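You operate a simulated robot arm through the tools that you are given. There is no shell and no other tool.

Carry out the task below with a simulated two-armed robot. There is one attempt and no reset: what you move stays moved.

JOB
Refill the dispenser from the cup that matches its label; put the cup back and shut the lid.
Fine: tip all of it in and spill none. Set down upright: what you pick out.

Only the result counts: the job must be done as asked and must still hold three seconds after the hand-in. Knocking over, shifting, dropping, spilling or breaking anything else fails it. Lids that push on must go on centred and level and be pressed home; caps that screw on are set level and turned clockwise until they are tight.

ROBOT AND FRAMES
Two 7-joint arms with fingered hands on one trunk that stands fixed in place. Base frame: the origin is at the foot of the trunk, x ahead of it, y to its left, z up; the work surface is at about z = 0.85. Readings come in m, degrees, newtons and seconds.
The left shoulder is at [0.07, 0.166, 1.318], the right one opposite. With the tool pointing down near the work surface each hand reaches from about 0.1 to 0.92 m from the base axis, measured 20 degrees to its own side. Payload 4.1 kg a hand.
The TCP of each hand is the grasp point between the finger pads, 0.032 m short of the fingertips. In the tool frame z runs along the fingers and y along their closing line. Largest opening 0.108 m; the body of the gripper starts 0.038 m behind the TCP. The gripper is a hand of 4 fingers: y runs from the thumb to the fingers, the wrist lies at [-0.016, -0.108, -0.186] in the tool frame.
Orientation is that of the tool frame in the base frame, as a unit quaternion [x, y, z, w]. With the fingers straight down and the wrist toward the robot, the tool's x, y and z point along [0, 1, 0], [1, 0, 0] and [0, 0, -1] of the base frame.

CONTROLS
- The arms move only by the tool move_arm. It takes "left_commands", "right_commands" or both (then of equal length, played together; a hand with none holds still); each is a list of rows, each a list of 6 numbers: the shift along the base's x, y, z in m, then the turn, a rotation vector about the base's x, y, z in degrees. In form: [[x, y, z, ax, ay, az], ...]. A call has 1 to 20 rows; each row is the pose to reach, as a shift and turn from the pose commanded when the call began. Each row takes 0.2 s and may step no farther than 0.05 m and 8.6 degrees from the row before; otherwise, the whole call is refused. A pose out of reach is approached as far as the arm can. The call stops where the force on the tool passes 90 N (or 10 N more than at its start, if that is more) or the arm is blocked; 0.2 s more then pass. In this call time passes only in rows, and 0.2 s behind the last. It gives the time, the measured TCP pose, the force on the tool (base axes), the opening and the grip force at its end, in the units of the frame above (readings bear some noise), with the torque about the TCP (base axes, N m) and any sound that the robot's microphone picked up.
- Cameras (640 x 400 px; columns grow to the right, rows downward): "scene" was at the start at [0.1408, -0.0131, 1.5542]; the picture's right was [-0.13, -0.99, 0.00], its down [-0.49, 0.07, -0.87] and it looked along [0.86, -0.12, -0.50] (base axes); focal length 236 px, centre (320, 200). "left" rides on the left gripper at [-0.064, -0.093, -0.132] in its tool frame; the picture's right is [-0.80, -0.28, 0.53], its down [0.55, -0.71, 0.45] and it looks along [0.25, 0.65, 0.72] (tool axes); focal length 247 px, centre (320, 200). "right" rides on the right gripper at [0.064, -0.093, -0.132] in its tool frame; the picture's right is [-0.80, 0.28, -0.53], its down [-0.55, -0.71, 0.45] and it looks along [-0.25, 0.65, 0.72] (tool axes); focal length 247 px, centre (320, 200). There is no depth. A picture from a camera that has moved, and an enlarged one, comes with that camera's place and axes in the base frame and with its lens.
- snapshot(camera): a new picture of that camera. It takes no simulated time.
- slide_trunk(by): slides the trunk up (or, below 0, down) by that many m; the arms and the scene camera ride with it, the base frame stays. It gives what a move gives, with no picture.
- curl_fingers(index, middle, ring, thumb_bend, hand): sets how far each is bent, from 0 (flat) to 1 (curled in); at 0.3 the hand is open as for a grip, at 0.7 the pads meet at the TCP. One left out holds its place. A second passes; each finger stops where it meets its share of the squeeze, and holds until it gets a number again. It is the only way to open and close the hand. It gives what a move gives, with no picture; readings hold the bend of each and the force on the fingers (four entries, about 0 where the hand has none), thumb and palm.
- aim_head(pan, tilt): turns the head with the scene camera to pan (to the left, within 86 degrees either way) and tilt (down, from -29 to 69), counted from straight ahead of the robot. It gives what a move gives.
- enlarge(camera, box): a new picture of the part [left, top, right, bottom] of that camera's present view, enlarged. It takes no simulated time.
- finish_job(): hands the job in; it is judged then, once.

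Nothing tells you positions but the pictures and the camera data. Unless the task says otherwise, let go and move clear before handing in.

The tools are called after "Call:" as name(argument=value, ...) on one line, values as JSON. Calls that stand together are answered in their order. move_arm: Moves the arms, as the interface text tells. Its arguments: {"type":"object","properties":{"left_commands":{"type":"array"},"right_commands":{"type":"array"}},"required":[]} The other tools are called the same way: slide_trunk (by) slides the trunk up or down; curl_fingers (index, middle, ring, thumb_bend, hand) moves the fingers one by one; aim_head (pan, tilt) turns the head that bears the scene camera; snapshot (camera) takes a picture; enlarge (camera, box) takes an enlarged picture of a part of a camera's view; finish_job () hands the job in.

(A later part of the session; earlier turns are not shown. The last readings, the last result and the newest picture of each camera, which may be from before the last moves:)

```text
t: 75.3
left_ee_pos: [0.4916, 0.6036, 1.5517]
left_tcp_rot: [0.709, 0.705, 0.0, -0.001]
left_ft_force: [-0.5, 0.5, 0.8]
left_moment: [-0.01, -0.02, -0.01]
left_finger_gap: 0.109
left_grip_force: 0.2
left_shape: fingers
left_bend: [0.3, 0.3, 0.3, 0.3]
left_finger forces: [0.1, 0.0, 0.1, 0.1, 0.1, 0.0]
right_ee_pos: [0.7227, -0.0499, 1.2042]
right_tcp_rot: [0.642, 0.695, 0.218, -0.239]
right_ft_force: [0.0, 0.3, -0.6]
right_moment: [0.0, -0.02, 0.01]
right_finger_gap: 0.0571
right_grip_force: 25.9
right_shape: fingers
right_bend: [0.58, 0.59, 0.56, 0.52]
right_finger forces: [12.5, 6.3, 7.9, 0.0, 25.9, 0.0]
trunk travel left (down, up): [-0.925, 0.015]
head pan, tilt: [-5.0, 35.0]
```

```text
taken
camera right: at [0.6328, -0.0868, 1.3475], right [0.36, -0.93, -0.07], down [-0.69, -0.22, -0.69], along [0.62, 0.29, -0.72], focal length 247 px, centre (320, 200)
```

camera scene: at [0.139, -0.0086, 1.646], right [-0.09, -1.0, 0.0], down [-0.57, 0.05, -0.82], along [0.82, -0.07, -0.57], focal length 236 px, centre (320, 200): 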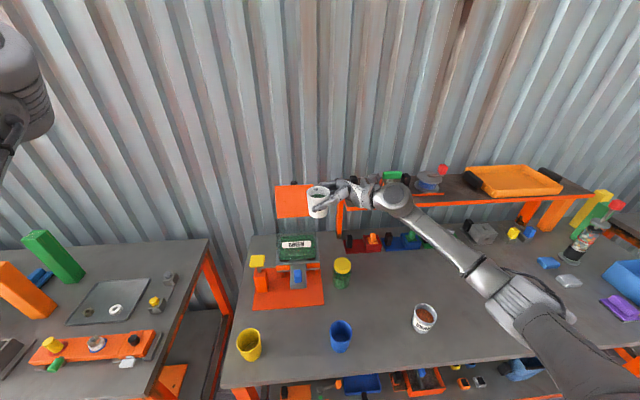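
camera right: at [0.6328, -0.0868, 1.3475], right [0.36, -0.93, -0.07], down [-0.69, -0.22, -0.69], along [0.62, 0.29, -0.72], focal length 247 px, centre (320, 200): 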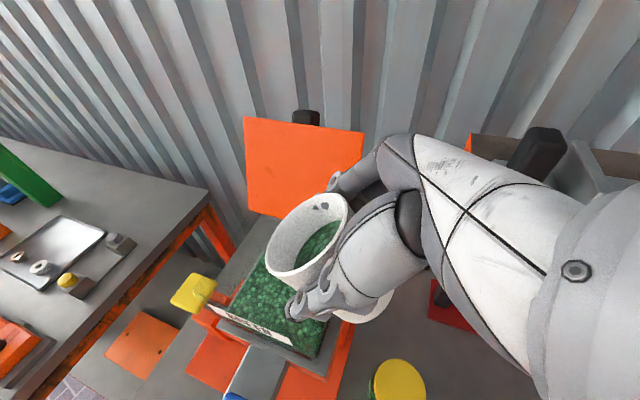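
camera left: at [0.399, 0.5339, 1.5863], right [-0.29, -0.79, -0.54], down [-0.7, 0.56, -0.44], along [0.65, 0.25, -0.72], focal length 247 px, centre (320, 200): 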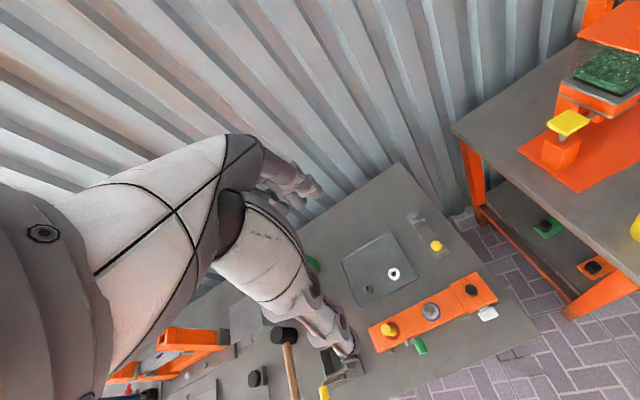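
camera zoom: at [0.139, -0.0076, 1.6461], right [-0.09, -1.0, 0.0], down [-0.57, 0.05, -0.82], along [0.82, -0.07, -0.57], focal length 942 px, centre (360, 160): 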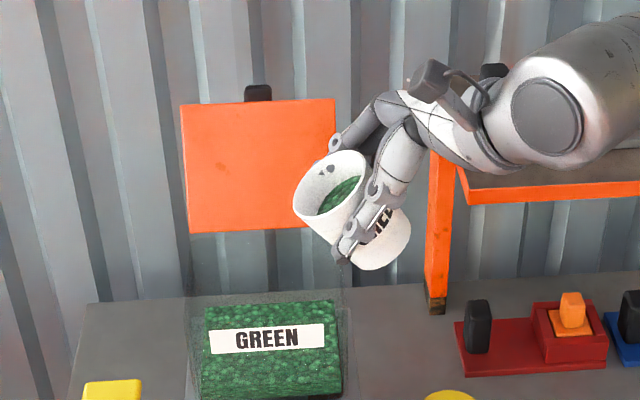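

The cup is well placed above the opening. I'll continue tilting slowly, moving left a little to keep the lip over the middle of the hopper.

Call:
move_arm(right_commands=[[0, 0.002, 0, -3.29, -0.29, 0], [0, 0.004, 0, -6.57, -0.57, 0], [0, 0.005, 0, -9.86, -0.86, 0], [0, 0.006, 0, -13.15, -1.15, 0], [0, 0.007, 0, -16.43, -1.44, 0], [0, 0.008, 0, -19.72, -1.72, 0], [0, 0.009, 0, -23.0, -2.01, 0], [0, 0.01, 0, -26.3, -2.3, 0], [0, 0.012, 0, -29.6, -2.58, 0], [0, 0.014, 0, -32.9, -2.87, 0]])

Call:
enlarge(camera="scene", box=[250, 160, 370, 260])

Call:
snapshot(camera="right")

```text
t: 77.5
left_ee_pos: [0.492, 0.6039, 1.552]
left_tcp_rot: [0.71, 0.705, 0.0, -0.001]
left_ft_force: [0.0, 0.1, -0.1]
left_moment: [-0.02, -0.01, 0.03]
left_finger_gap: 0.1087
left_grip_force: 0.1
left_shape: fingers
left_bend: [0.3, 0.3, 0.3, 0.3]
left_finger forces: [0.0, 0.1, 0.0, 0.0, 0.0, 0.0]
right_ee_pos: [0.7228, -0.0357, 1.2064]
right_tcp_rot: [0.677, 0.735, 0.028, -0.03]
right_ft_force: [0.4, 0.1, -0.2]
right_moment: [0.0, -0.03, -0.01]
right_finger_gap: 0.0567
right_grip_force: 26.3
right_shape: fingers
right_bend: [0.58, 0.59, 0.56, 0.52]
right_finger forces: [12.4, 6.5, 8.0, 0.1, 25.8, 0.1]
trunk travel left (down, up): [-0.925, 0.015]
head pan, tilt: [-5.0, 35.0]
```

```text
4.00 times, centred on (310, 210) of scene
camera zoom: at [0.1391, -0.0076, 1.6461], right [-0.09, -1.0, 0.0], down [-0.57, 0.05, -0.82], along [0.82, -0.07, -0.57], focal length 942 px, centre (360, 160)
```

zoom: 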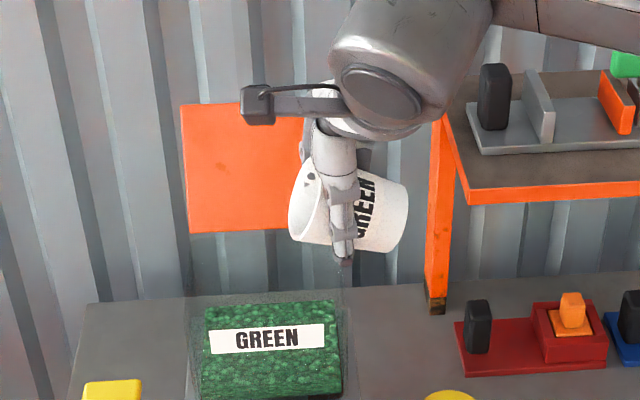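

```text
taken
camera right: at [0.625, 0.0099, 1.3406], right [0.35, -0.81, 0.47], down [-0.66, -0.57, -0.49], along [0.66, -0.14, -0.74], focal length 247 px, centre (320, 200)
```

right: 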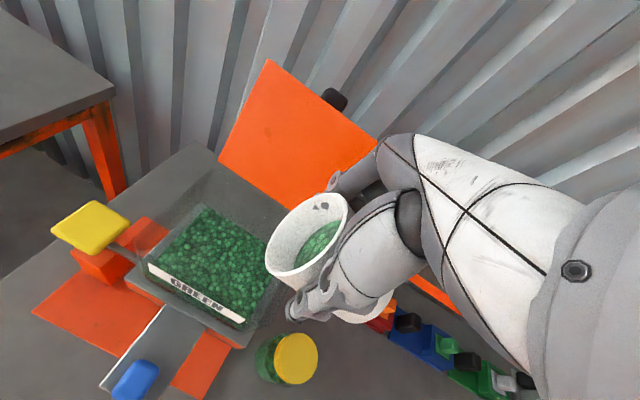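

The contents are still settled in the cup at 67°. I'll shift a little further left to centre the lip, then keep tilting slowly.

Call:
move_arm(right_commands=[[0, 0.006, 0, 0, 0, 0], [0, 0.012, 0, 0, 0, 0], [0, 0.014, 0, -3.29, -0.29, 0], [0, 0.017, 0, -6.57, -0.57, 0], [0, 0.02, 0, -9.86, -0.86, 0], [0, 0.024, 0, -13.15, -1.15, 0], [0, 0.028, 0, -16.43, -1.44, 0]])

Call:
enlarge(camera="scene", box=[250, 160, 370, 260])

Call:
snapshot(camera="right")

```text
t: 79.1
left_ee_pos: [0.4922, 0.604, 1.5525]
left_tcp_rot: [0.709, 0.705, 0.0, -0.002]
left_ft_force: [0.0, 0.2, -0.2]
left_moment: [-0.02, -0.02, -0.01]
left_finger_gap: 0.1087
left_grip_force: 0.0
left_shape: fingers
left_bend: [0.3, 0.3, 0.3, 0.3]
left_finger forces: [0.0, 0.0, 0.0, 0.1, 0.0, 0.0]
right_ee_pos: [0.7242, -0.008, 1.2046]
right_tcp_rot: [0.674, 0.731, -0.069, 0.076]
right_ft_force: [0.8, -0.6, -0.7]
right_moment: [0.0, 0.0, -0.01]
right_finger_gap: 0.0568
right_grip_force: 26.2
right_shape: fingers
right_bend: [0.58, 0.59, 0.56, 0.52]
right_finger forces: [12.5, 6.4, 8.0, 0.0, 25.8, 0.0]
trunk travel left (down, up): [-0.925, 0.015]
head pan, tilt: [-5.0, 35.0]
```

```text
4.00 times, centred on (310, 210) of scene
camera zoom: at [0.139, -0.0074, 1.6461], right [-0.09, -1.0, 0.0], down [-0.57, 0.05, -0.82], along [0.82, -0.07, -0.57], focal length 942 px, centre (360, 160)
```

zoom: 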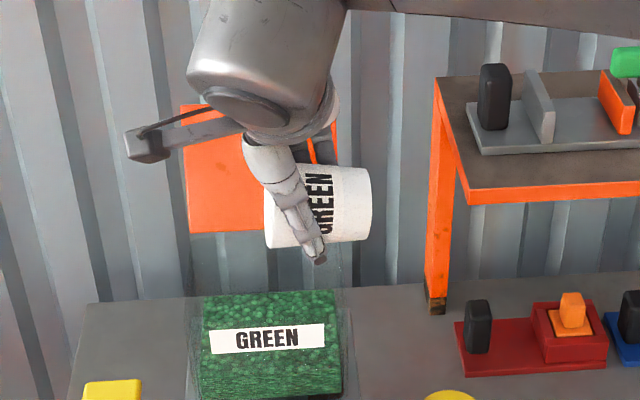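

```text
taken
camera right: at [0.6236, 0.0743, 1.3193], right [0.34, -0.65, 0.68], down [-0.65, -0.69, -0.33], along [0.68, -0.34, -0.65], focal length 247 px, centre (320, 200)
```

right: 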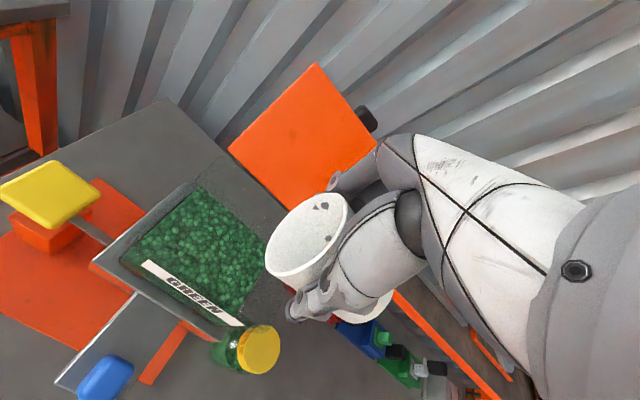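

The granules have flowed into the hopper and the cup looks nearly empty. I'll look inside the cup and check around the dispenser for spills.

Call:
enlarge(camera="right", box=[255, 180, 355, 290])

Call:
enlarge(camera="right", box=[40, 150, 300, 390])

Call:
enlarge(camera="scene", box=[230, 200, 370, 310])

```text
3.64 times, centred on (305, 235) of right
camera zoom: at [0.6236, 0.0743, 1.3193], right [0.34, -0.65, 0.68], down [-0.65, -0.69, -0.33], along [0.68, -0.34, -0.65], focal length 898 px, centre (374, 73)
```

zoom: 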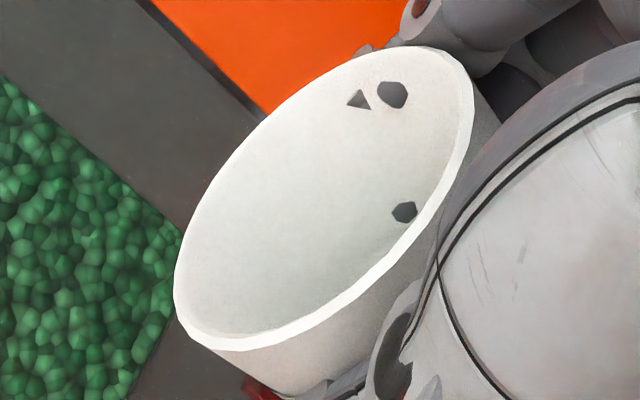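

```text
1.67 times, centred on (170, 270) of right
camera zoom: at [0.6236, 0.0743, 1.3193], right [0.34, -0.65, 0.68], down [-0.65, -0.69, -0.33], along [0.68, -0.34, -0.65], focal length 412 px, centre (570, 83)
```

zoom: 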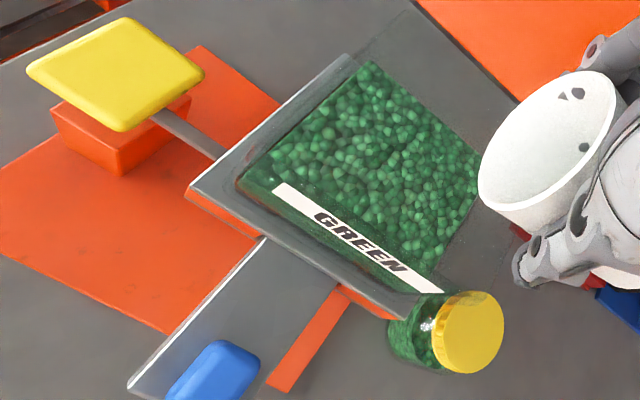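

```text
3.64 times, centred on (300, 255) of scene
camera zoom: at [0.139, -0.0074, 1.6461], right [-0.09, -1.0, 0.0], down [-0.57, 0.05, -0.82], along [0.82, -0.07, -0.57], focal length 857 px, centre (393, 0)
```

zoom: 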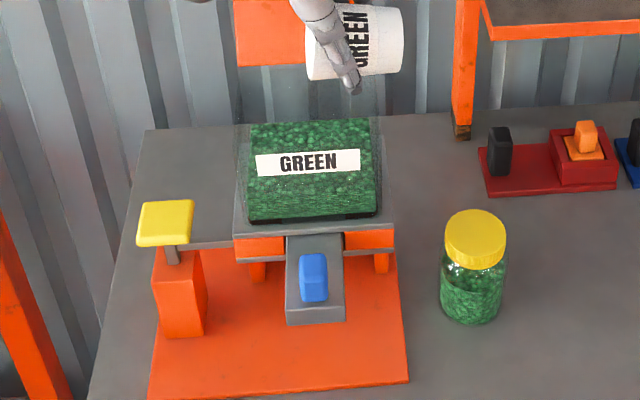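

The cup looks empty and I see no spill. To be sure all of it is out, I'll tilt further over the hopper and hold briefly.

Call:
move_arm(right_commands=[[0, 0.003, 0, -5.0, -0.44, 0], [0, 0.006, 0, -10.0, -0.87, 0], [0, 0.009, 0, -15.0, -1.3, 0], [0, 0.012, 0, -20.0, -1.75, 0], [0, 0.015, 0, -25.0, -2.2, 0], [0, 0.018, 0, -30.0, -2.6, 0], [0, 0.02, 0, -35.0, -3.05, 0], [0, 0.022, 0, -40.0, -3.5, 0], [0, 0.022, 0, -40.0, -3.5, 0], [0, 0.022, 0, -44.0, -3.8, 0], [0, 0.022, 0, -40.0, -3.5, 0], [0, 0.022, 0, -44.0, -3.8, 0], [0, 0.022, 0, -44.0, -3.8, 0], [0, 0.022, 0, -44.0, -3.8, 0]])

Call:
enlarge(camera="scene", box=[230, 150, 370, 260])

Call:
snapshot(camera="right")

```text
t: 82.1
left_ee_pos: [0.4923, 0.6021, 1.5523]
left_tcp_rot: [0.71, 0.704, 0.001, -0.002]
left_ft_force: [-0.2, -0.7, 0.9]
left_moment: [-0.03, -0.02, -0.01]
left_finger_gap: 0.109
left_grip_force: 0.0
left_shape: fingers
left_bend: [0.3, 0.3, 0.3, 0.3]
left_finger forces: [0.1, 0.0, 0.0, 0.0, 0.0, 0.0]
right_ee_pos: [0.7224, 0.0138, 1.2058]
right_tcp_rot: [0.598, 0.651, -0.316, 0.345]
right_ft_force: [0.8, -0.2, -0.7]
right_moment: [0.03, -0.01, 0.0]
right_finger_gap: 0.0568
right_grip_force: 26.9
right_shape: fingers
right_bend: [0.58, 0.59, 0.56, 0.52]
right_finger forces: [12.5, 6.4, 7.9, 0.1, 25.7, 0.1]
trunk travel left (down, up): [-0.925, 0.015]
head pan, tilt: [-5.0, 35.0]
```

```text
3.64 times, centred on (300, 205) of scene
camera zoom: at [0.139, -0.009, 1.6461], right [-0.09, -1.0, 0.0], down [-0.57, 0.05, -0.82], along [0.82, -0.07, -0.57], focal length 857 px, centre (393, 182)
```

zoom: 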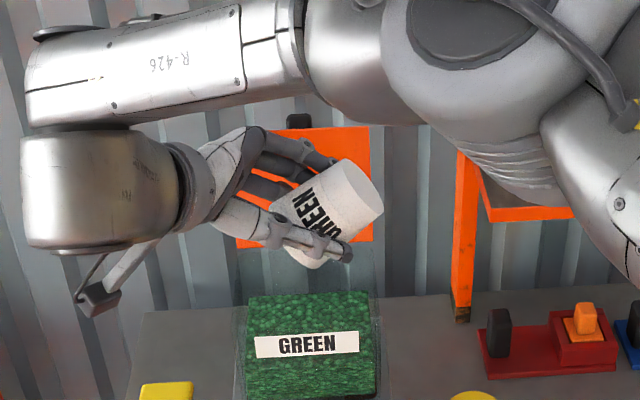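

```text
taken
camera right: at [0.6173, 0.1506, 1.2248], right [0.28, 0.02, 0.96], down [-0.65, -0.74, 0.2], along [0.71, -0.68, -0.2], focal length 247 px, centre (320, 200)
```

right: 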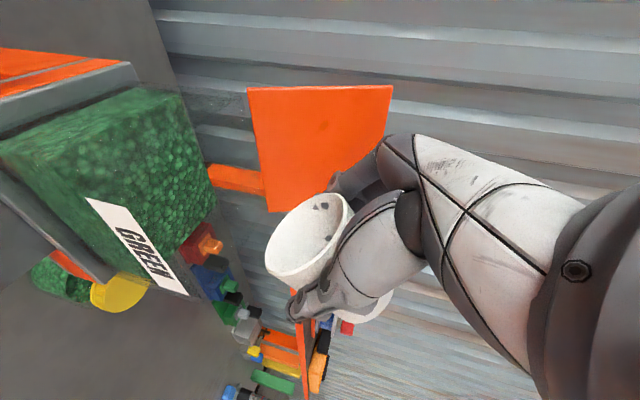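

The cup is fully emptied. I'll bring it upright again along the same path, with a little extra height.

Call:
move_arm(right_commands=[[0, -0.003, 0.004, 7.96, 0.69, 0], [0, -0.006, 0.008, 15.92, 1.385, 0], [0, -0.009, 0.012, 23.87, 2.08, 0], [0, -0.013, 0.016, 31.83, 2.77, 0], [0, -0.017, 0.02, 39.79, 3.46, 0], [0, -0.021, 0.024, 47.75, 4.155, 0], [0, -0.025, 0.028, 55.71, 4.85, 0], [0, -0.03, 0.032, 63.67, 5.54, 0], [0, -0.035, 0.036, 71.62, 6.23, 0], [0, -0.04, 0.04, 79.58, 6.925, 0], [0, -0.045, 0.044, 87.54, 7.62, 0], [0, -0.05, 0.046, 95.5, 8.31, 0], [0, -0.055, 0.046, 103.46, 9.0, 0], [0, -0.06, 0.046, 111.41, 9.695, 0], [0, -0.064, 0.046, 119.37, 10.39, 0], [0, -0.066, 0.046, 127.33, 11.08, 0]])

Call:
enlarge(camera="scene", box=[230, 150, 390, 270])

Call:
snapshot(camera="right")

```text
t: 85.5
left_ee_pos: [0.4915, 0.6024, 1.5526]
left_tcp_rot: [0.709, 0.705, 0.0, -0.002]
left_ft_force: [0.8, -1.0, 0.3]
left_moment: [0.04, 0.0, 0.01]
left_finger_gap: 0.1088
left_grip_force: 0.0
left_shape: fingers
left_bend: [0.3, 0.3, 0.3, 0.3]
left_finger forces: [0.0, 0.0, 0.1, 0.0, 0.1, 0.0]
right_ee_pos: [0.7229, -0.0528, 1.2511]
right_tcp_rot: [0.547, 0.595, 0.396, -0.434]
right_ft_force: [-0.2, 0.5, -0.7]
right_moment: [0.02, 0.02, 0.0]
right_finger_gap: 0.0567
right_grip_force: 26.1
right_shape: fingers
right_bend: [0.58, 0.59, 0.56, 0.52]
right_finger forces: [12.3, 6.4, 7.8, 0.1, 25.3, 0.0]
trunk travel left (down, up): [-0.925, 0.015]
head pan, tilt: [-5.0, 35.0]
```

```text
3.33 times, centred on (310, 210) of scene
camera zoom: at [0.1392, -0.0087, 1.6462], right [-0.09, -1.0, 0.0], down [-0.57, 0.05, -0.82], along [0.82, -0.07, -0.57], focal length 785 px, centre (353, 167)
```

zoom: 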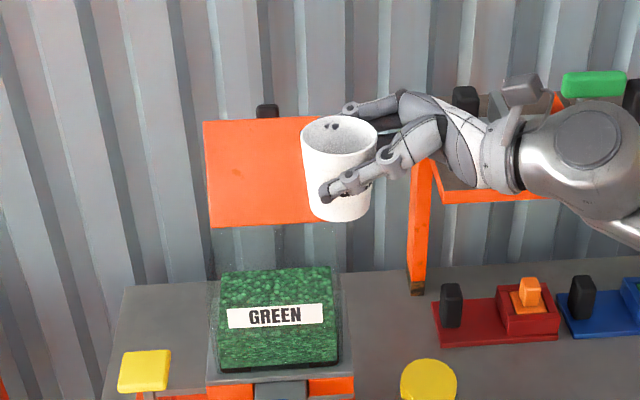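

```text
taken
camera right: at [0.6394, -0.1652, 1.353], right [0.34, -0.73, -0.6], down [-0.73, 0.2, -0.66], along [0.59, 0.66, -0.46], focal length 247 px, centre (320, 200)
```

right: 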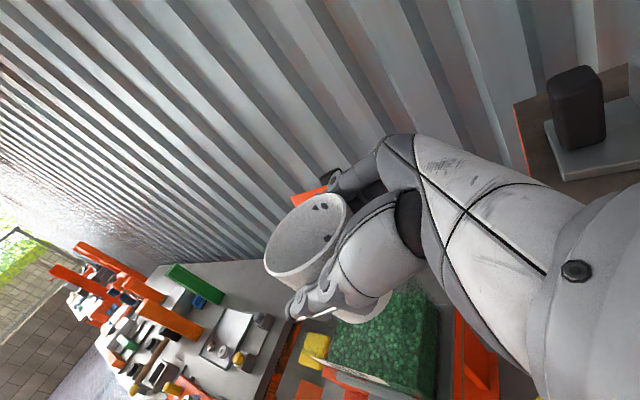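

The cup is upright and empty. I'll carry it back the same way to above its original spot.

Call:
move_arm(right_commands=[[-0.0095, -0.0077, -0.001, 0, 0, -1.7], [-0.0286, -0.0231, -0.004, 0, 0, -5.2], [-0.0524, -0.0424, -0.007, 0, 0, -9.5], [-0.0787, -0.0636, -0.01, 0, 0, -14.2], [-0.1049, -0.0847, -0.013, 0, 0, -18.9], [-0.1311, -0.1059, -0.017, 0, 0, -23.7], [-0.1573, -0.1271, -0.02, 0, 0, -28.4], [-0.1836, -0.1483, -0.023, 0, 0, -33.1], [-0.2098, -0.1695, -0.026, 0, 0, -37.8], [-0.2289, -0.1849, -0.029, 0, 0, -41.3], [-0.2384, -0.1926, -0.031, 0, 0, -43], [-0.2384, -0.1926, -0.055, 0, 0, -43], [-0.2384, -0.1926, -0.09, 0, 0, -43], [-0.2384, -0.1926, -0.125, 0, 0, -43], [-0.2384, -0.1926, -0.16, 0, 0, -43], [-0.2384, -0.1926, -0.195, 0, 0, -43], [-0.2384, -0.1926, -0.225, 0, 0, -43], [-0.2384, -0.1926, -0.245, 0, 0, -43]])

Call:
aim_head(pan=-20, tilt=50)

Call:
enlarge(camera="scene", box=[280, 180, 420, 280])

```text
t: 89.3
left_ee_pos: [0.4926, 0.6029, 1.552]
left_tcp_rot: [0.71, 0.704, 0.0, -0.003]
left_ft_force: [1.1, 0.7, -0.2]
left_moment: [0.01, 0.01, 0.02]
left_finger_gap: 0.1089
left_grip_force: 0.1
left_shape: fingers
left_bend: [0.3, 0.3, 0.3, 0.3]
left_finger forces: [0.0, 0.1, 0.0, 0.0, 0.1, 0.0]
right_ee_pos: [0.4852, -0.2433, 1.0045]
right_tcp_rot: [0.728, 0.352, 0.527, -0.259]
right_ft_force: [0.0, -0.3, -1.1]
right_moment: [-0.01, 0.03, -0.01]
right_finger_gap: 0.0565
right_grip_force: 25.8
right_shape: fingers
right_bend: [0.58, 0.59, 0.56, 0.52]
right_finger forces: [12.1, 6.6, 7.5, 0.0, 24.8, 0.0]
trunk travel left (down, up): [-0.925, 0.015]
head pan, tilt: [-5.0, 35.0]
```

```text
t: 90.0
left_ee_pos: [0.4919, 0.602, 1.5529]
left_tcp_rot: [0.709, 0.705, 0.001, -0.002]
left_ft_force: [0.0, -0.4, -0.7]
left_moment: [0.02, -0.01, 0.0]
left_finger_gap: 0.1091
left_grip_force: 0.0
left_shape: fingers
left_bend: [0.3, 0.3, 0.3, 0.3]
left_finger forces: [0.0, 0.0, 0.1, 0.0, 0.0, 0.0]
right_ee_pos: [0.4839, -0.2431, 1.0052]
right_tcp_rot: [0.729, 0.353, 0.527, -0.259]
right_ft_force: [-0.3, 0.5, -0.8]
right_moment: [0.0, 0.02, -0.01]
right_finger_gap: 0.0566
right_grip_force: 25.2
right_shape: fingers
right_bend: [0.58, 0.59, 0.56, 0.52]
right_finger forces: [12.0, 6.6, 7.5, 0.0, 24.8, 0.0]
trunk travel left (down, up): [-0.925, 0.015]
head pan, tilt: [-20.0, 50.0]
```

```text
4.00 times, centred on (350, 230) of scene
camera zoom: at [0.1234, -0.0273, 1.6245], right [-0.34, -0.94, 0.0], down [-0.72, 0.26, -0.64], along [0.6, -0.22, -0.77], focal length 942 px, centre (200, 80)
```

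zoom: 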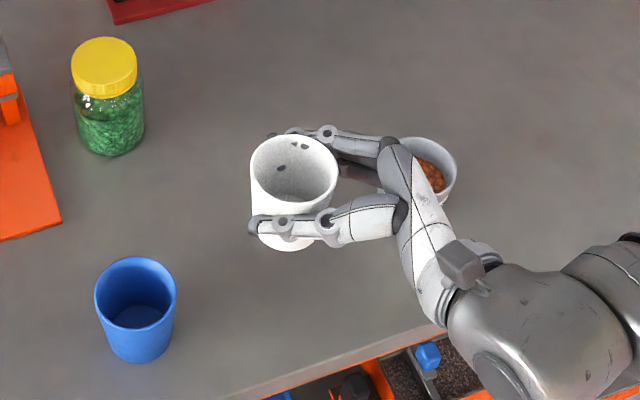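

The orientation matches the pick. I'll lower gently to the original height.

Call:
move_arm(right_commands=[[0, -0.001, -0.025, 0, 0, 0], [0, -0.002, -0.05, 0, 0, 0], [0, -0.002, -0.072, 0, 0, 0], [0, -0.002, -0.086, 0, 0, 0], [0, -0.002, -0.093, 0, 0, 0], [0, -0.002, -0.097, 0, 0, 0]])

Call:
enlarge(camera="scene", box=[300, 200, 420, 280])

Call:
enlarge(camera="right", box=[230, 170, 430, 370])

```text
t: 91.5
left_ee_pos: [0.4913, 0.6019, 1.5522]
left_tcp_rot: [0.709, 0.705, 0.001, -0.002]
left_ft_force: [0.4, -0.6, 0.7]
left_moment: [0.01, 0.0, 0.0]
left_finger_gap: 0.1088
left_grip_force: 0.0
left_shape: fingers
left_bend: [0.3, 0.3, 0.3, 0.3]
left_finger forces: [0.0, 0.0, 0.0, 0.0, 0.1, 0.0]
right_ee_pos: [0.4849, -0.2466, 0.9113]
right_tcp_rot: [0.729, 0.353, 0.527, -0.258]
right_ft_force: [-0.1, 0.5, -0.5]
right_moment: [-0.01, 0.04, 0.01]
right_finger_gap: 0.0565
right_grip_force: 25.5
right_shape: fingers
right_bend: [0.58, 0.59, 0.56, 0.52]
right_finger forces: [12.1, 6.6, 7.5, 0.0, 24.7, 0.0]
trunk travel left (down, up): [-0.925, 0.015]
head pan, tilt: [-20.0, 50.0]
```

```text
5.00 times, centred on (360, 240) of scene
camera zoom: at [0.1235, -0.0272, 1.6244], right [-0.34, -0.94, 0.0], down [-0.72, 0.26, -0.64], along [0.6, -0.22, -0.77], focal length 1178 px, centre (120, 0)
```

zoom: 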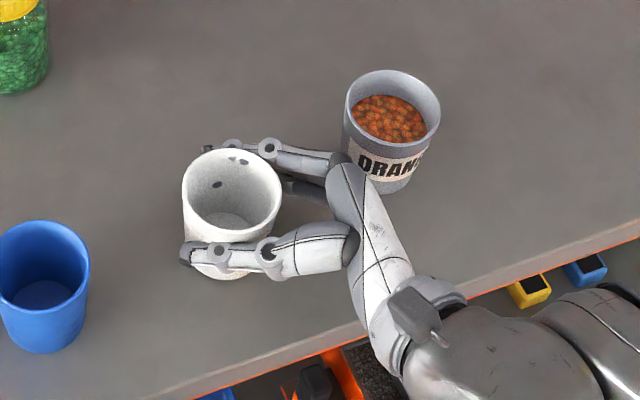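

```text
2.00 times, centred on (330, 270) of right
camera zoom: at [0.3463, -0.2732, 1.0113], right [-0.24, -0.77, -0.59], down [-0.4, 0.64, -0.66], along [0.88, 0.08, -0.46], focal length 494 px, centre (300, 60)
```

zoom: 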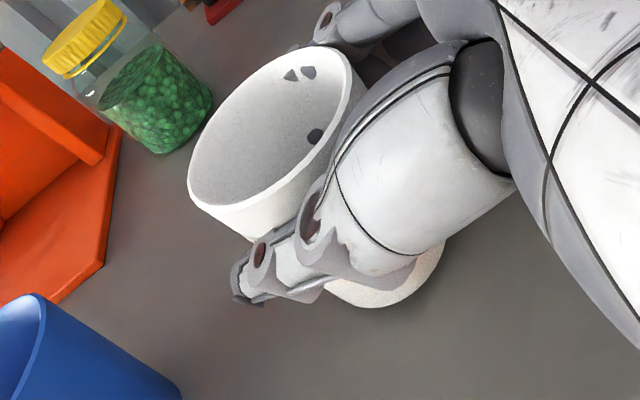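

Call:
move_arm(right_commands=[[0, 0.001, -0.002, 0, 0, 0], [0, 0.001, -0.004, 0, 0, 0], [0, 0.001, -0.006, 0, 0, 0]])

```text
t: 92.2
left_ee_pos: [0.4909, 0.6036, 1.5537]
left_tcp_rot: [0.709, 0.705, 0.001, -0.002]
left_ft_force: [-1.2, 0.3, -1.5]
left_moment: [-0.01, -0.01, -0.03]
left_finger_gap: 0.1087
left_grip_force: 0.1
left_shape: fingers
left_bend: [0.3, 0.3, 0.3, 0.3]
left_finger forces: [0.0, 0.0, 0.0, 0.0, 0.0, 0.1]
right_ee_pos: [0.4834, -0.2462, 0.9053]
right_tcp_rot: [0.728, 0.353, 0.528, -0.258]
right_ft_force: [0.2, -1.6, 2.1]
right_moment: [-0.05, -0.08, -0.05]
right_finger_gap: 0.0565
right_grip_force: 25.1
right_shape: fingers
right_bend: [0.58, 0.59, 0.56, 0.52]
right_finger forces: [11.8, 6.7, 7.9, 0.1, 24.9, 0.0]
trunk travel left (down, up): [-0.925, 0.015]
head pan, tilt: [-20.0, 50.0]
```

The base has touched the table. I'll release gradually.

Call:
curl_fingers(hand="right", index=0.48, middle=0.48, ring=0.48, thumb_bend=0.47)

Call:
curl_fingers(hand="right", index=0.4, middle=0.4, ring=0.4, thumb_bend=0.4)

Call:
curl_fingers(hand="right", index=0.3, middle=0.3, ring=0.3, thumb_bend=0.3)

Call:
enlarge(camera="scene", box=[300, 200, 420, 280])

Call:
enlarge(camera="right", box=[230, 170, 430, 370])

```text
t: 93.2
left_ee_pos: [0.4915, 0.6021, 1.5529]
left_tcp_rot: [0.71, 0.705, 0.001, -0.001]
left_ft_force: [0.0, 0.8, -0.1]
left_moment: [0.0, 0.0, 0.01]
left_finger_gap: 0.1088
left_grip_force: 0.1
left_shape: fingers
left_bend: [0.3, 0.3, 0.3, 0.3]
left_finger forces: [0.1, 0.0, 0.0, 0.0, 0.0, 0.1]
right_ee_pos: [0.4832, -0.2477, 0.9043]
right_tcp_rot: [0.728, 0.353, 0.528, -0.258]
right_ft_force: [0.0, -0.4, 1.4]
right_moment: [0.0, 0.0, -0.01]
right_finger_gap: 0.0652
right_grip_force: 1.0
right_shape: fingers
right_bend: [0.48, 0.48, 0.48, 0.46]
right_finger forces: [1.3, 0.0, 0.0, 0.0, 1.5, 0.0]
trunk travel left (down, up): [-0.925, 0.015]
head pan, tilt: [-20.0, 50.0]
```

```text
t: 94.2
left_ee_pos: [0.4924, 0.6022, 1.5519]
left_tcp_rot: [0.71, 0.705, 0.001, -0.003]
left_ft_force: [0.8, -0.3, 0.1]
left_moment: [0.03, 0.02, -0.01]
left_finger_gap: 0.1087
left_grip_force: 0.2
left_shape: fingers
left_bend: [0.3, 0.3, 0.3, 0.3]
left_finger forces: [0.0, 0.0, 0.1, 0.0, 0.0, 0.1]
right_ee_pos: [0.4849, -0.2466, 0.9037]
right_tcp_rot: [0.728, 0.353, 0.528, -0.258]
right_ft_force: [-0.2, -0.3, -0.1]
right_moment: [0.01, -0.01, 0.0]
right_finger_gap: 0.0818
right_grip_force: 0.0
right_shape: fingers
right_bend: [0.4, 0.4, 0.4, 0.4]
right_finger forces: [0.1, 0.1, 0.1, 0.0, 0.0, 0.0]
trunk travel left (down, up): [-0.925, 0.015]
head pan, tilt: [-20.0, 50.0]
```

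```text
t: 95.2
left_ee_pos: [0.4916, 0.6022, 1.5532]
left_tcp_rot: [0.709, 0.705, 0.0, -0.002]
left_ft_force: [0.1, 1.2, -0.6]
left_moment: [0.0, 0.0, -0.01]
left_finger_gap: 0.1088
left_grip_force: 0.1
left_shape: fingers
left_bend: [0.3, 0.3, 0.3, 0.3]
left_finger forces: [0.0, 0.0, 0.1, 0.1, 0.1, 0.0]
right_ee_pos: [0.4842, -0.2461, 0.9048]
right_tcp_rot: [0.729, 0.353, 0.528, -0.257]
right_ft_force: [0.0, 0.2, -0.2]
right_moment: [0.0, 0.04, 0.0]
right_finger_gap: 0.1081
right_grip_force: 0.1
right_shape: fingers
right_bend: [0.3, 0.3, 0.3, 0.3]
right_finger forces: [0.1, 0.0, 0.1, 0.1, 0.0, 0.0]
trunk travel left (down, up): [-0.925, 0.015]
head pan, tilt: [-20.0, 50.0]
```

```text
5.00 times, centred on (360, 240) of scene
camera zoom: at [0.1233, -0.0273, 1.6244], right [-0.34, -0.94, 0.0], down [-0.72, 0.26, -0.64], along [0.6, -0.22, -0.77], focal length 1178 px, centre (120, 0)
```

zoom: 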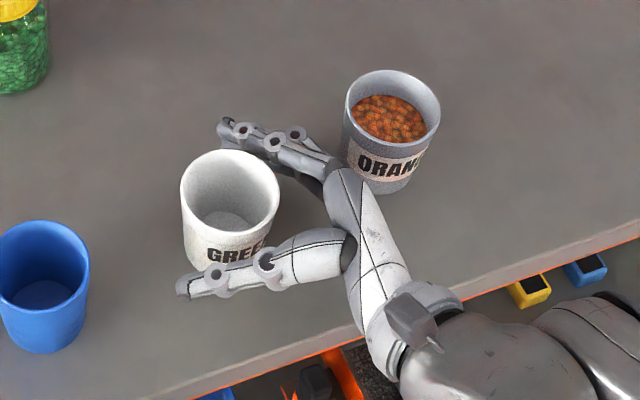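

```text
2.00 times, centred on (330, 270) of right
camera zoom: at [0.3459, -0.272, 1.0054], right [-0.24, -0.77, -0.59], down [-0.4, 0.64, -0.66], along [0.88, 0.08, -0.46], focal length 494 px, centre (300, 60)
```

zoom: 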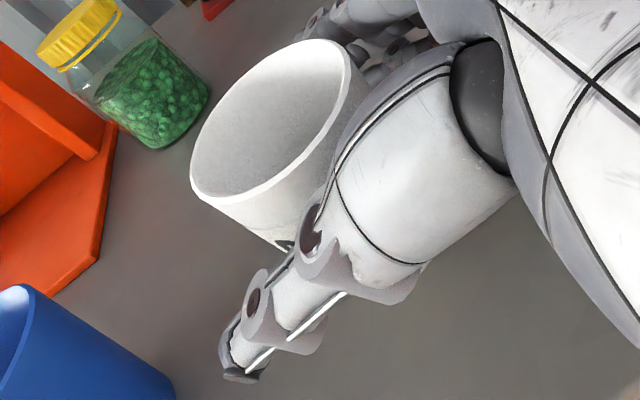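

The cup is standing upright, within about a centimetre of its original spot. I'll centre the open hand around it and lift straight up and clear.

Call:
move_arm(right_commands=[[-0.004, 0.003, 0, 0, 0, 0], [-0.008, 0.006, 0, 0, 0, 0], [-0.008, 0.006, 0.015, 0, 0, 0], [-0.008, 0.006, 0.035, 0, 0, 0], [-0.008, 0.006, 0.06, 0, 0, 0], [-0.008, 0.006, 0.09, 0, 0, 0], [-0.008, 0.006, 0.125, 0, 0, 0], [-0.008, 0.006, 0.165, 0, 0, 0], [-0.008, 0.006, 0.205, 0, 0, 0]])

Call:
snapshot(camera="scene")

Call:
enlarge(camera="scene", box=[280, 190, 420, 280])

```text
t: 97.2
left_ee_pos: [0.4919, 0.6027, 1.5528]
left_tcp_rot: [0.709, 0.705, 0.0, -0.001]
left_ft_force: [-0.4, -0.8, -0.6]
left_moment: [0.01, 0.03, -0.02]
left_finger_gap: 0.1086
left_grip_force: 0.0
left_shape: fingers
left_bend: [0.3, 0.3, 0.3, 0.3]
left_finger forces: [0.0, 0.0, 0.0, 0.0, 0.0, 0.1]
right_ee_pos: [0.4765, -0.2393, 1.1112]
right_tcp_rot: [0.729, 0.354, 0.527, -0.258]
right_ft_force: [-0.7, 0.1, 0.5]
right_moment: [0.02, 0.0, 0.01]
right_finger_gap: 0.1081
right_grip_force: 0.0
right_shape: fingers
right_bend: [0.3, 0.3, 0.3, 0.3]
right_finger forces: [0.0, 0.0, 0.0, 0.0, 0.0, 0.0]
trunk travel left (down, up): [-0.925, 0.015]
head pan, tilt: [-20.0, 50.0]
```

```text
taken
camera scene: at [0.1233, -0.0269, 1.6244], right [-0.34, -0.94, 0.0], down [-0.72, 0.26, -0.64], along [0.6, -0.22, -0.77], focal length 236 px, centre (320, 200)
```

scene: 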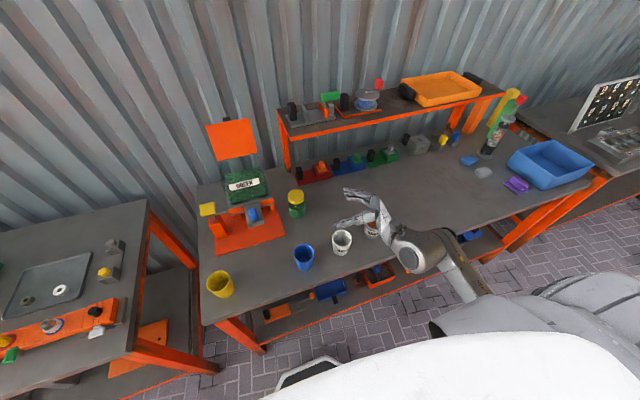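

```text
4.44 times, centred on (350, 235) of scene
camera zoom: at [0.1233, -0.0269, 1.6244], right [-0.34, -0.94, 0.0], down [-0.72, 0.26, -0.64], along [0.6, -0.22, -0.77], focal length 1047 px, centre (187, 44)
```

zoom: 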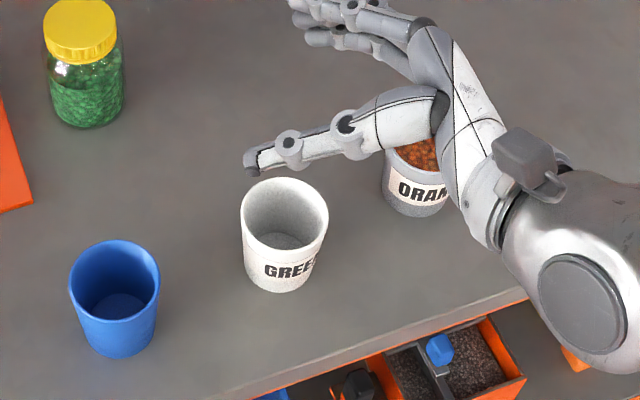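

The cup is back and upright, with everything else undisturbed. Now the lid. I'll take the right hand to the right side of the raised lid with the index finger and thumb held apart, so they can straddle its edge and lower it gently.

Call:
move_arm(right_commands=[[0, 0, 0.04, 0, 0, 0], [0, 0, 0.08, 0, 0, 0], [0.005, 0, 0.12, 0, 0, 0], [0.02, 0, 0.15, 1.74, -0.62, 3.77], [0.055, 0.005, 0.16, 3.83, -1.36, 8.3], [0.095, 0.012, 0.16, 5.9, -2.1, 12.8], [0.135, 0.02, 0.16, 8.0, -2.85, 17.3], [0.175, 0.03, 0.16, 10.1, -3.6, 21.9], [0.215, 0.04, 0.155, 12.2, -4.34, 26.4], [0.25, 0.05, 0.145, 13.9, -4.96, 30.2], [0.285, 0.06, 0.125, 15.7, -5.6, 33.9], [0.31, 0.065, 0.105, 17.4, -6.2, 37.7], [0.3235, 0.07, 0.09, 17.4, -6.2, 37.7]])

Call:
curl_fingers(hand="right", index=0.42, middle=1, ring=1, thumb_bend=0.42)

Call:
aim_head(pan=-5, tilt=35)

Call:
enlarge(camera="scene", box=[240, 150, 400, 270])

Call:
snapshot(camera="right")

Call:
snapshot(camera="scene")

```text
t: 100.0
left_ee_pos: [0.4896, 0.6018, 1.5537]
left_tcp_rot: [0.71, 0.704, 0.001, -0.002]
left_ft_force: [-0.3, -0.2, -0.2]
left_moment: [0.02, -0.01, -0.02]
left_finger_gap: 0.1087
left_grip_force: 0.1
left_shape: fingers
left_bend: [0.3, 0.3, 0.3, 0.3]
left_finger forces: [0.0, 0.0, 0.0, 0.1, 0.0, 0.1]
right_ee_pos: [0.7651, -0.1775, 1.2291]
right_tcp_rot: [0.517, 0.491, 0.505, -0.487]
right_ft_force: [0.1, -0.3, 0.2]
right_moment: [-0.03, 0.02, 0.01]
right_finger_gap: 0.1086
right_grip_force: 0.0
right_shape: fingers
right_bend: [0.3, 0.3, 0.3, 0.3]
right_finger forces: [0.1, 0.0, 0.0, 0.0, 0.0, 0.0]
right hand out of reach, approached as far as the arm can: row 12, 13
trunk travel left (down, up): [-0.925, 0.015]
head pan, tilt: [-20.0, 50.0]
```

```text
t: 101.0
left_ee_pos: [0.4917, 0.6022, 1.552]
left_tcp_rot: [0.709, 0.705, 0.0, -0.001]
left_ft_force: [-0.2, 0.3, -0.2]
left_moment: [0.0, 0.03, 0.05]
left_finger_gap: 0.1086
left_grip_force: 0.1
left_shape: fingers
left_bend: [0.3, 0.3, 0.3, 0.3]
left_finger forces: [0.1, 0.0, 0.0, 0.1, 0.0, 0.1]
right_ee_pos: [0.767, -0.1767, 1.2279]
right_tcp_rot: [0.518, 0.491, 0.504, -0.486]
right_ft_force: [0.2, 1.1, 0.4]
right_moment: [-0.02, -0.02, 0.0]
right_finger_gap: 0.0775
right_grip_force: 0.2
right_shape: fingers
right_bend: [0.42, 1.0, 1.0, 0.42]
right_finger forces: [0.0, 0.0, 0.0, 0.0, 0.1, 0.1]
trunk travel left (down, up): [-0.925, 0.015]
head pan, tilt: [-20.0, 50.0]
```

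```text
t: 101.8
left_ee_pos: [0.4921, 0.6018, 1.5528]
left_tcp_rot: [0.71, 0.705, 0.002, -0.002]
left_ft_force: [-0.7, 0.6, -0.1]
left_moment: [-0.01, 0.02, 0.01]
left_finger_gap: 0.1091
left_grip_force: 0.0
left_shape: fingers
left_bend: [0.3, 0.3, 0.3, 0.3]
left_finger forces: [0.0, 0.0, 0.1, 0.1, 0.1, 0.0]
right_ee_pos: [0.7674, -0.177, 1.2279]
right_tcp_rot: [0.518, 0.491, 0.504, -0.486]
right_ft_force: [0.1, 0.6, 0.6]
right_moment: [-0.01, 0.01, 0.03]
right_finger_gap: 0.0777
right_grip_force: 0.1
right_shape: fingers
right_bend: [0.42, 1.0, 1.0, 0.42]
right_finger forces: [0.0, 0.1, 0.0, 0.0, 0.0, 0.1]
trunk travel left (down, up): [-0.925, 0.015]
head pan, tilt: [-5.0, 35.0]
```

```text
3.33 times, centred on (320, 210) of scene
camera zoom: at [0.1387, -0.0086, 1.6461], right [-0.09, -1.0, 0.0], down [-0.57, 0.05, -0.82], along [0.82, -0.07, -0.57], focal length 785 px, centre (320, 167)
```

zoom: 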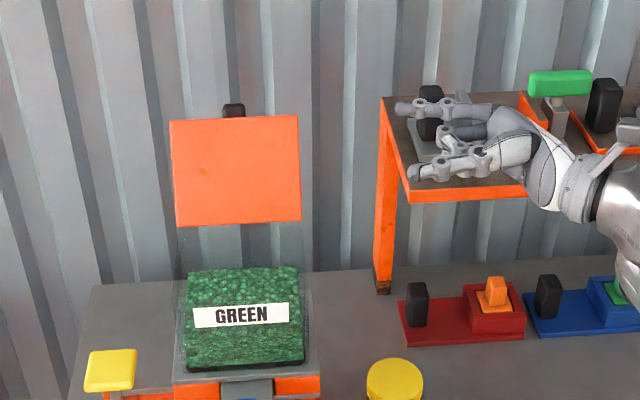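

```text
taken
camera right: at [0.6672, -0.3022, 1.2948], right [0.25, -0.56, -0.79], down [-0.69, 0.47, -0.55], along [0.68, 0.68, -0.27], focal length 247 px, centre (320, 200)
```

right: 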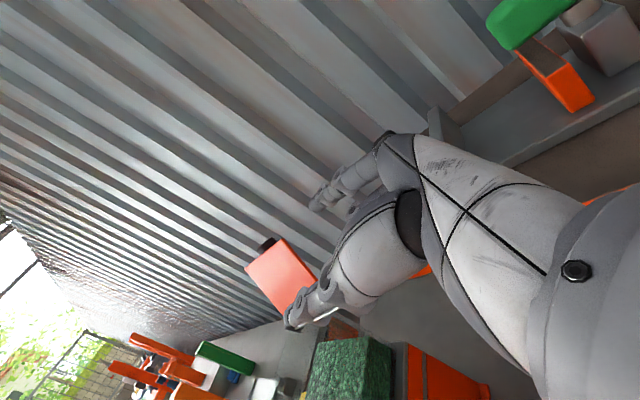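

```text
taken
camera scene: at [0.1387, -0.0086, 1.6461], right [-0.09, -1.0, 0.0], down [-0.57, 0.05, -0.82], along [0.82, -0.07, -0.57], focal length 236 px, centre (320, 200)
```

scene: 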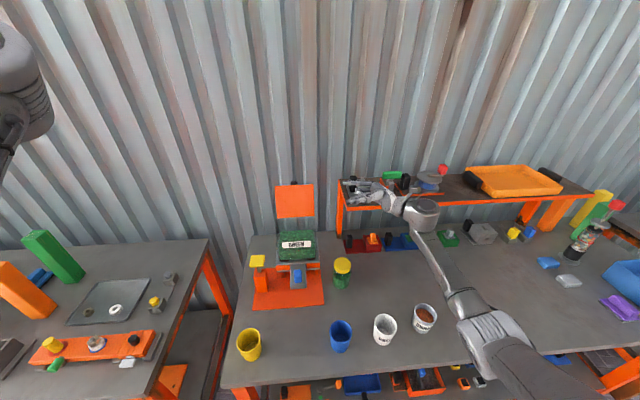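

The hand is close to the lid but at the edge of its reach with the trunk raised. I'll lower the trunk back by 0.1 m to gain reach, then check clearances.

Call:
move_arm(right_commands=[[-0.01, 0, 0.03, 0, 0, 0], [-0.02, 0, 0.07, 0, 0, 0], [-0.025, 0, 0.1, 0, 0, 0]])

Call:
slide_trunk(by=-0.1)

Call:
snapshot(camera="scene")

Call:
snapshot(camera="right")

```text
t: 102.6
left_ee_pos: [0.4917, 0.6026, 1.5538]
left_tcp_rot: [0.709, 0.705, 0.0, -0.002]
left_ft_force: [0.5, -0.2, 0.7]
left_moment: [0.0, -0.01, -0.02]
left_finger_gap: 0.1087
left_grip_force: 0.0
left_shape: fingers
left_bend: [0.3, 0.3, 0.3, 0.3]
left_finger forces: [0.0, 0.0, 0.0, 0.0, 0.0, 0.0]
right_ee_pos: [0.7404, -0.1764, 1.3292]
right_tcp_rot: [-0.5, -0.499, -0.5, 0.501]
right_ft_force: [-1.0, -0.5, 0.0]
right_moment: [0.0, -0.01, 0.0]
right_finger_gap: 0.0775
right_grip_force: 0.1
right_shape: fingers
right_bend: [0.42, 1.0, 1.0, 0.42]
right_finger forces: [0.0, 0.0, 0.0, 0.0, 0.0, 0.1]
trunk travel left (down, up): [-0.925, 0.015]
head pan, tilt: [-5.0, 35.0]
```

```text
t: 104.0
left_ee_pos: [0.4914, 0.6028, 1.4524]
left_tcp_rot: [0.71, 0.705, 0.001, -0.002]
left_ft_force: [1.3, 0.3, 1.5]
left_moment: [-0.03, -0.01, 0.03]
left_finger_gap: 0.1087
left_grip_force: 0.1
left_shape: fingers
left_bend: [0.3, 0.3, 0.3, 0.3]
left_finger forces: [0.1, 0.0, 0.0, 0.0, 0.0, 0.0]
right_ee_pos: [0.7414, -0.1768, 1.2284]
right_tcp_rot: [-0.5, -0.5, -0.5, 0.501]
right_ft_force: [-0.4, 0.3, 0.3]
right_moment: [-0.03, 0.0, 0.03]
right_finger_gap: 0.0775
right_grip_force: 0.0
right_shape: fingers
right_bend: [0.42, 1.0, 1.0, 0.42]
right_finger forces: [0.0, 0.0, 0.1, 0.1, 0.0, 0.1]
trunk travel left (down, up): [-0.825, 0.115]
head pan, tilt: [-5.0, 35.0]
```

```text
taken
camera scene: at [0.1388, -0.0085, 1.5462], right [-0.09, -1.0, 0.0], down [-0.57, 0.05, -0.82], along [0.82, -0.07, -0.57], focal length 236 px, centre (320, 200)
```

scene: 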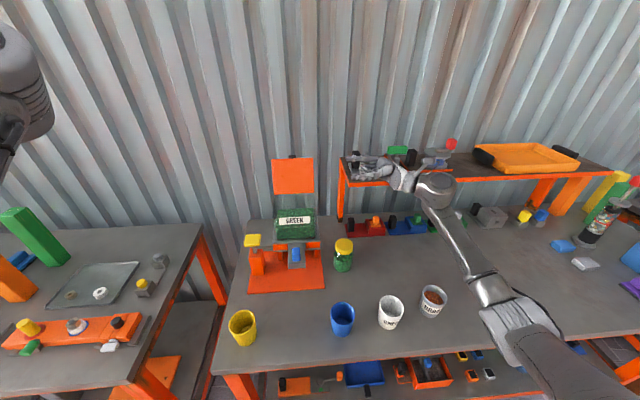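

```text
taken
camera right: at [0.6478, -0.3085, 1.2922], right [0.28, -0.53, -0.8], down [-0.71, 0.45, -0.55], along [0.65, 0.72, -0.25], focal length 247 px, centre (320, 200)
```

right: 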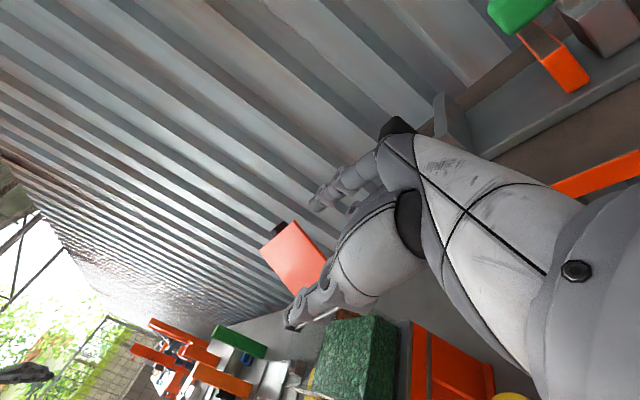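

Call:
enlarge(camera="scene", box=[260, 140, 420, 250])

Call:
enlarge(camera="right", box=[240, 140, 420, 340])

```text
3.64 times, centred on (340, 195) of scene
camera zoom: at [0.1388, -0.0085, 1.5462], right [-0.09, -1.0, 0.0], down [-0.57, 0.05, -0.82], along [0.82, -0.07, -0.57], focal length 857 px, centre (247, 218)
```

zoom: 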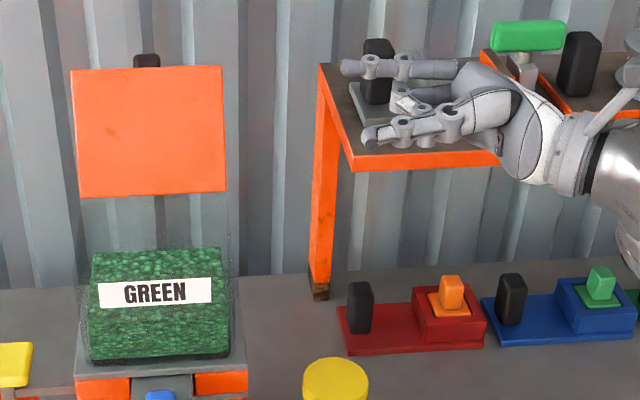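

```text
2.00 times, centred on (330, 240) of right
camera zoom: at [0.6478, -0.3085, 1.2922], right [0.28, -0.53, -0.8], down [-0.71, 0.45, -0.55], along [0.65, 0.72, -0.25], focal length 494 px, centre (300, 120)
```

zoom: 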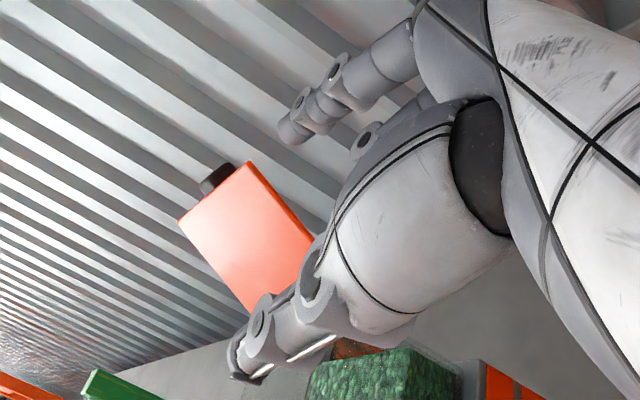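

Lid geometry: the hinge is near (0.787, 1.12) and the top edge near (0.812, 1.233). I'll bring the index finger to just behind the lid plane while still to its right, then slide in so finger and thumb straddle the right edge.

Call:
move_arm(right_commands=[[0.02, 0, -0.01, 0, 0, 0], [0.041, 0, -0.025, 0, 0, 0], [0.043, 0, -0.038, 0, 0, 0], [0.043, 0.03, -0.038, 0, 0, 0], [0.043, 0.06, -0.038, 0, 0, 0]])

Call:
enlarge(camera="scene", box=[260, 140, 400, 240])

Call:
enlarge(camera="right", box=[240, 140, 420, 340])

```text
t: 105.2
left_ee_pos: [0.4918, 0.6039, 1.452]
left_tcp_rot: [0.71, 0.704, 0.0, -0.001]
left_ft_force: [0.4, 0.2, -0.4]
left_moment: [0.0, 0.05, 0.02]
left_finger_gap: 0.1087
left_grip_force: 0.1
left_shape: fingers
left_bend: [0.3, 0.3, 0.3, 0.3]
left_finger forces: [0.1, 0.1, 0.0, 0.1, 0.1, 0.1]
right_ee_pos: [0.7832, -0.115, 1.1909]
right_tcp_rot: [0.5, 0.499, 0.501, -0.5]
right_ft_force: [0.6, -1.3, 4.5]
right_moment: [-0.39, -0.06, -0.04]
right_finger_gap: 0.0774
right_grip_force: 1.8
right_shape: fingers
right_bend: [0.42, 1.0, 1.0, 0.42]
right_finger forces: [0.1, 0.0, 0.1, 0.0, 0.1, 3.7]
trunk travel left (down, up): [-0.825, 0.115]
head pan, tilt: [-5.0, 35.0]
```

```text
4.00 times, centred on (330, 190) of scene
camera zoom: at [0.1386, -0.0076, 1.5462], right [-0.09, -1.0, 0.0], down [-0.57, 0.05, -0.82], along [0.82, -0.07, -0.57], focal length 942 px, centre (280, 240)
```

zoom: 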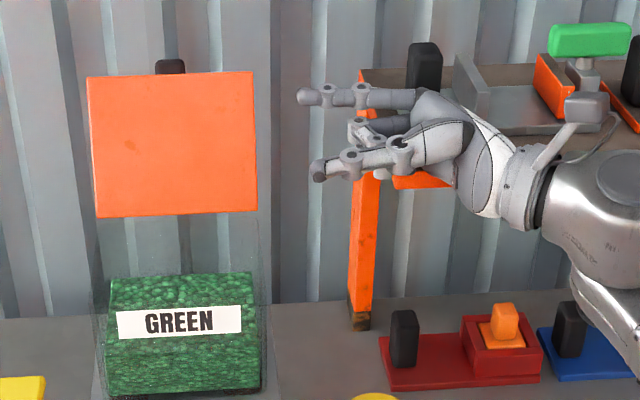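

```text
2.00 times, centred on (330, 240) of right
camera zoom: at [0.6892, -0.2471, 1.2554], right [0.28, -0.53, -0.8], down [-0.7, 0.45, -0.55], along [0.65, 0.72, -0.25], focal length 494 px, centre (300, 120)
```

zoom: 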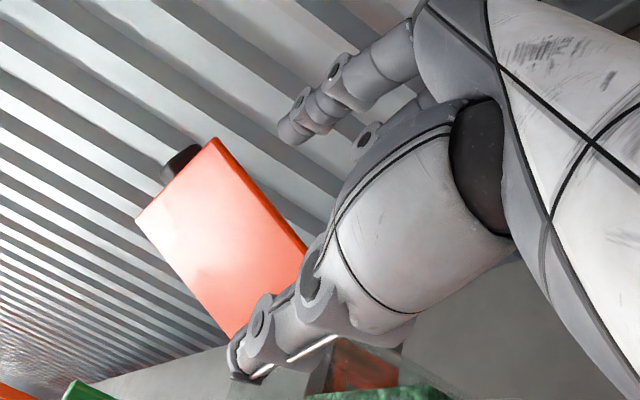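

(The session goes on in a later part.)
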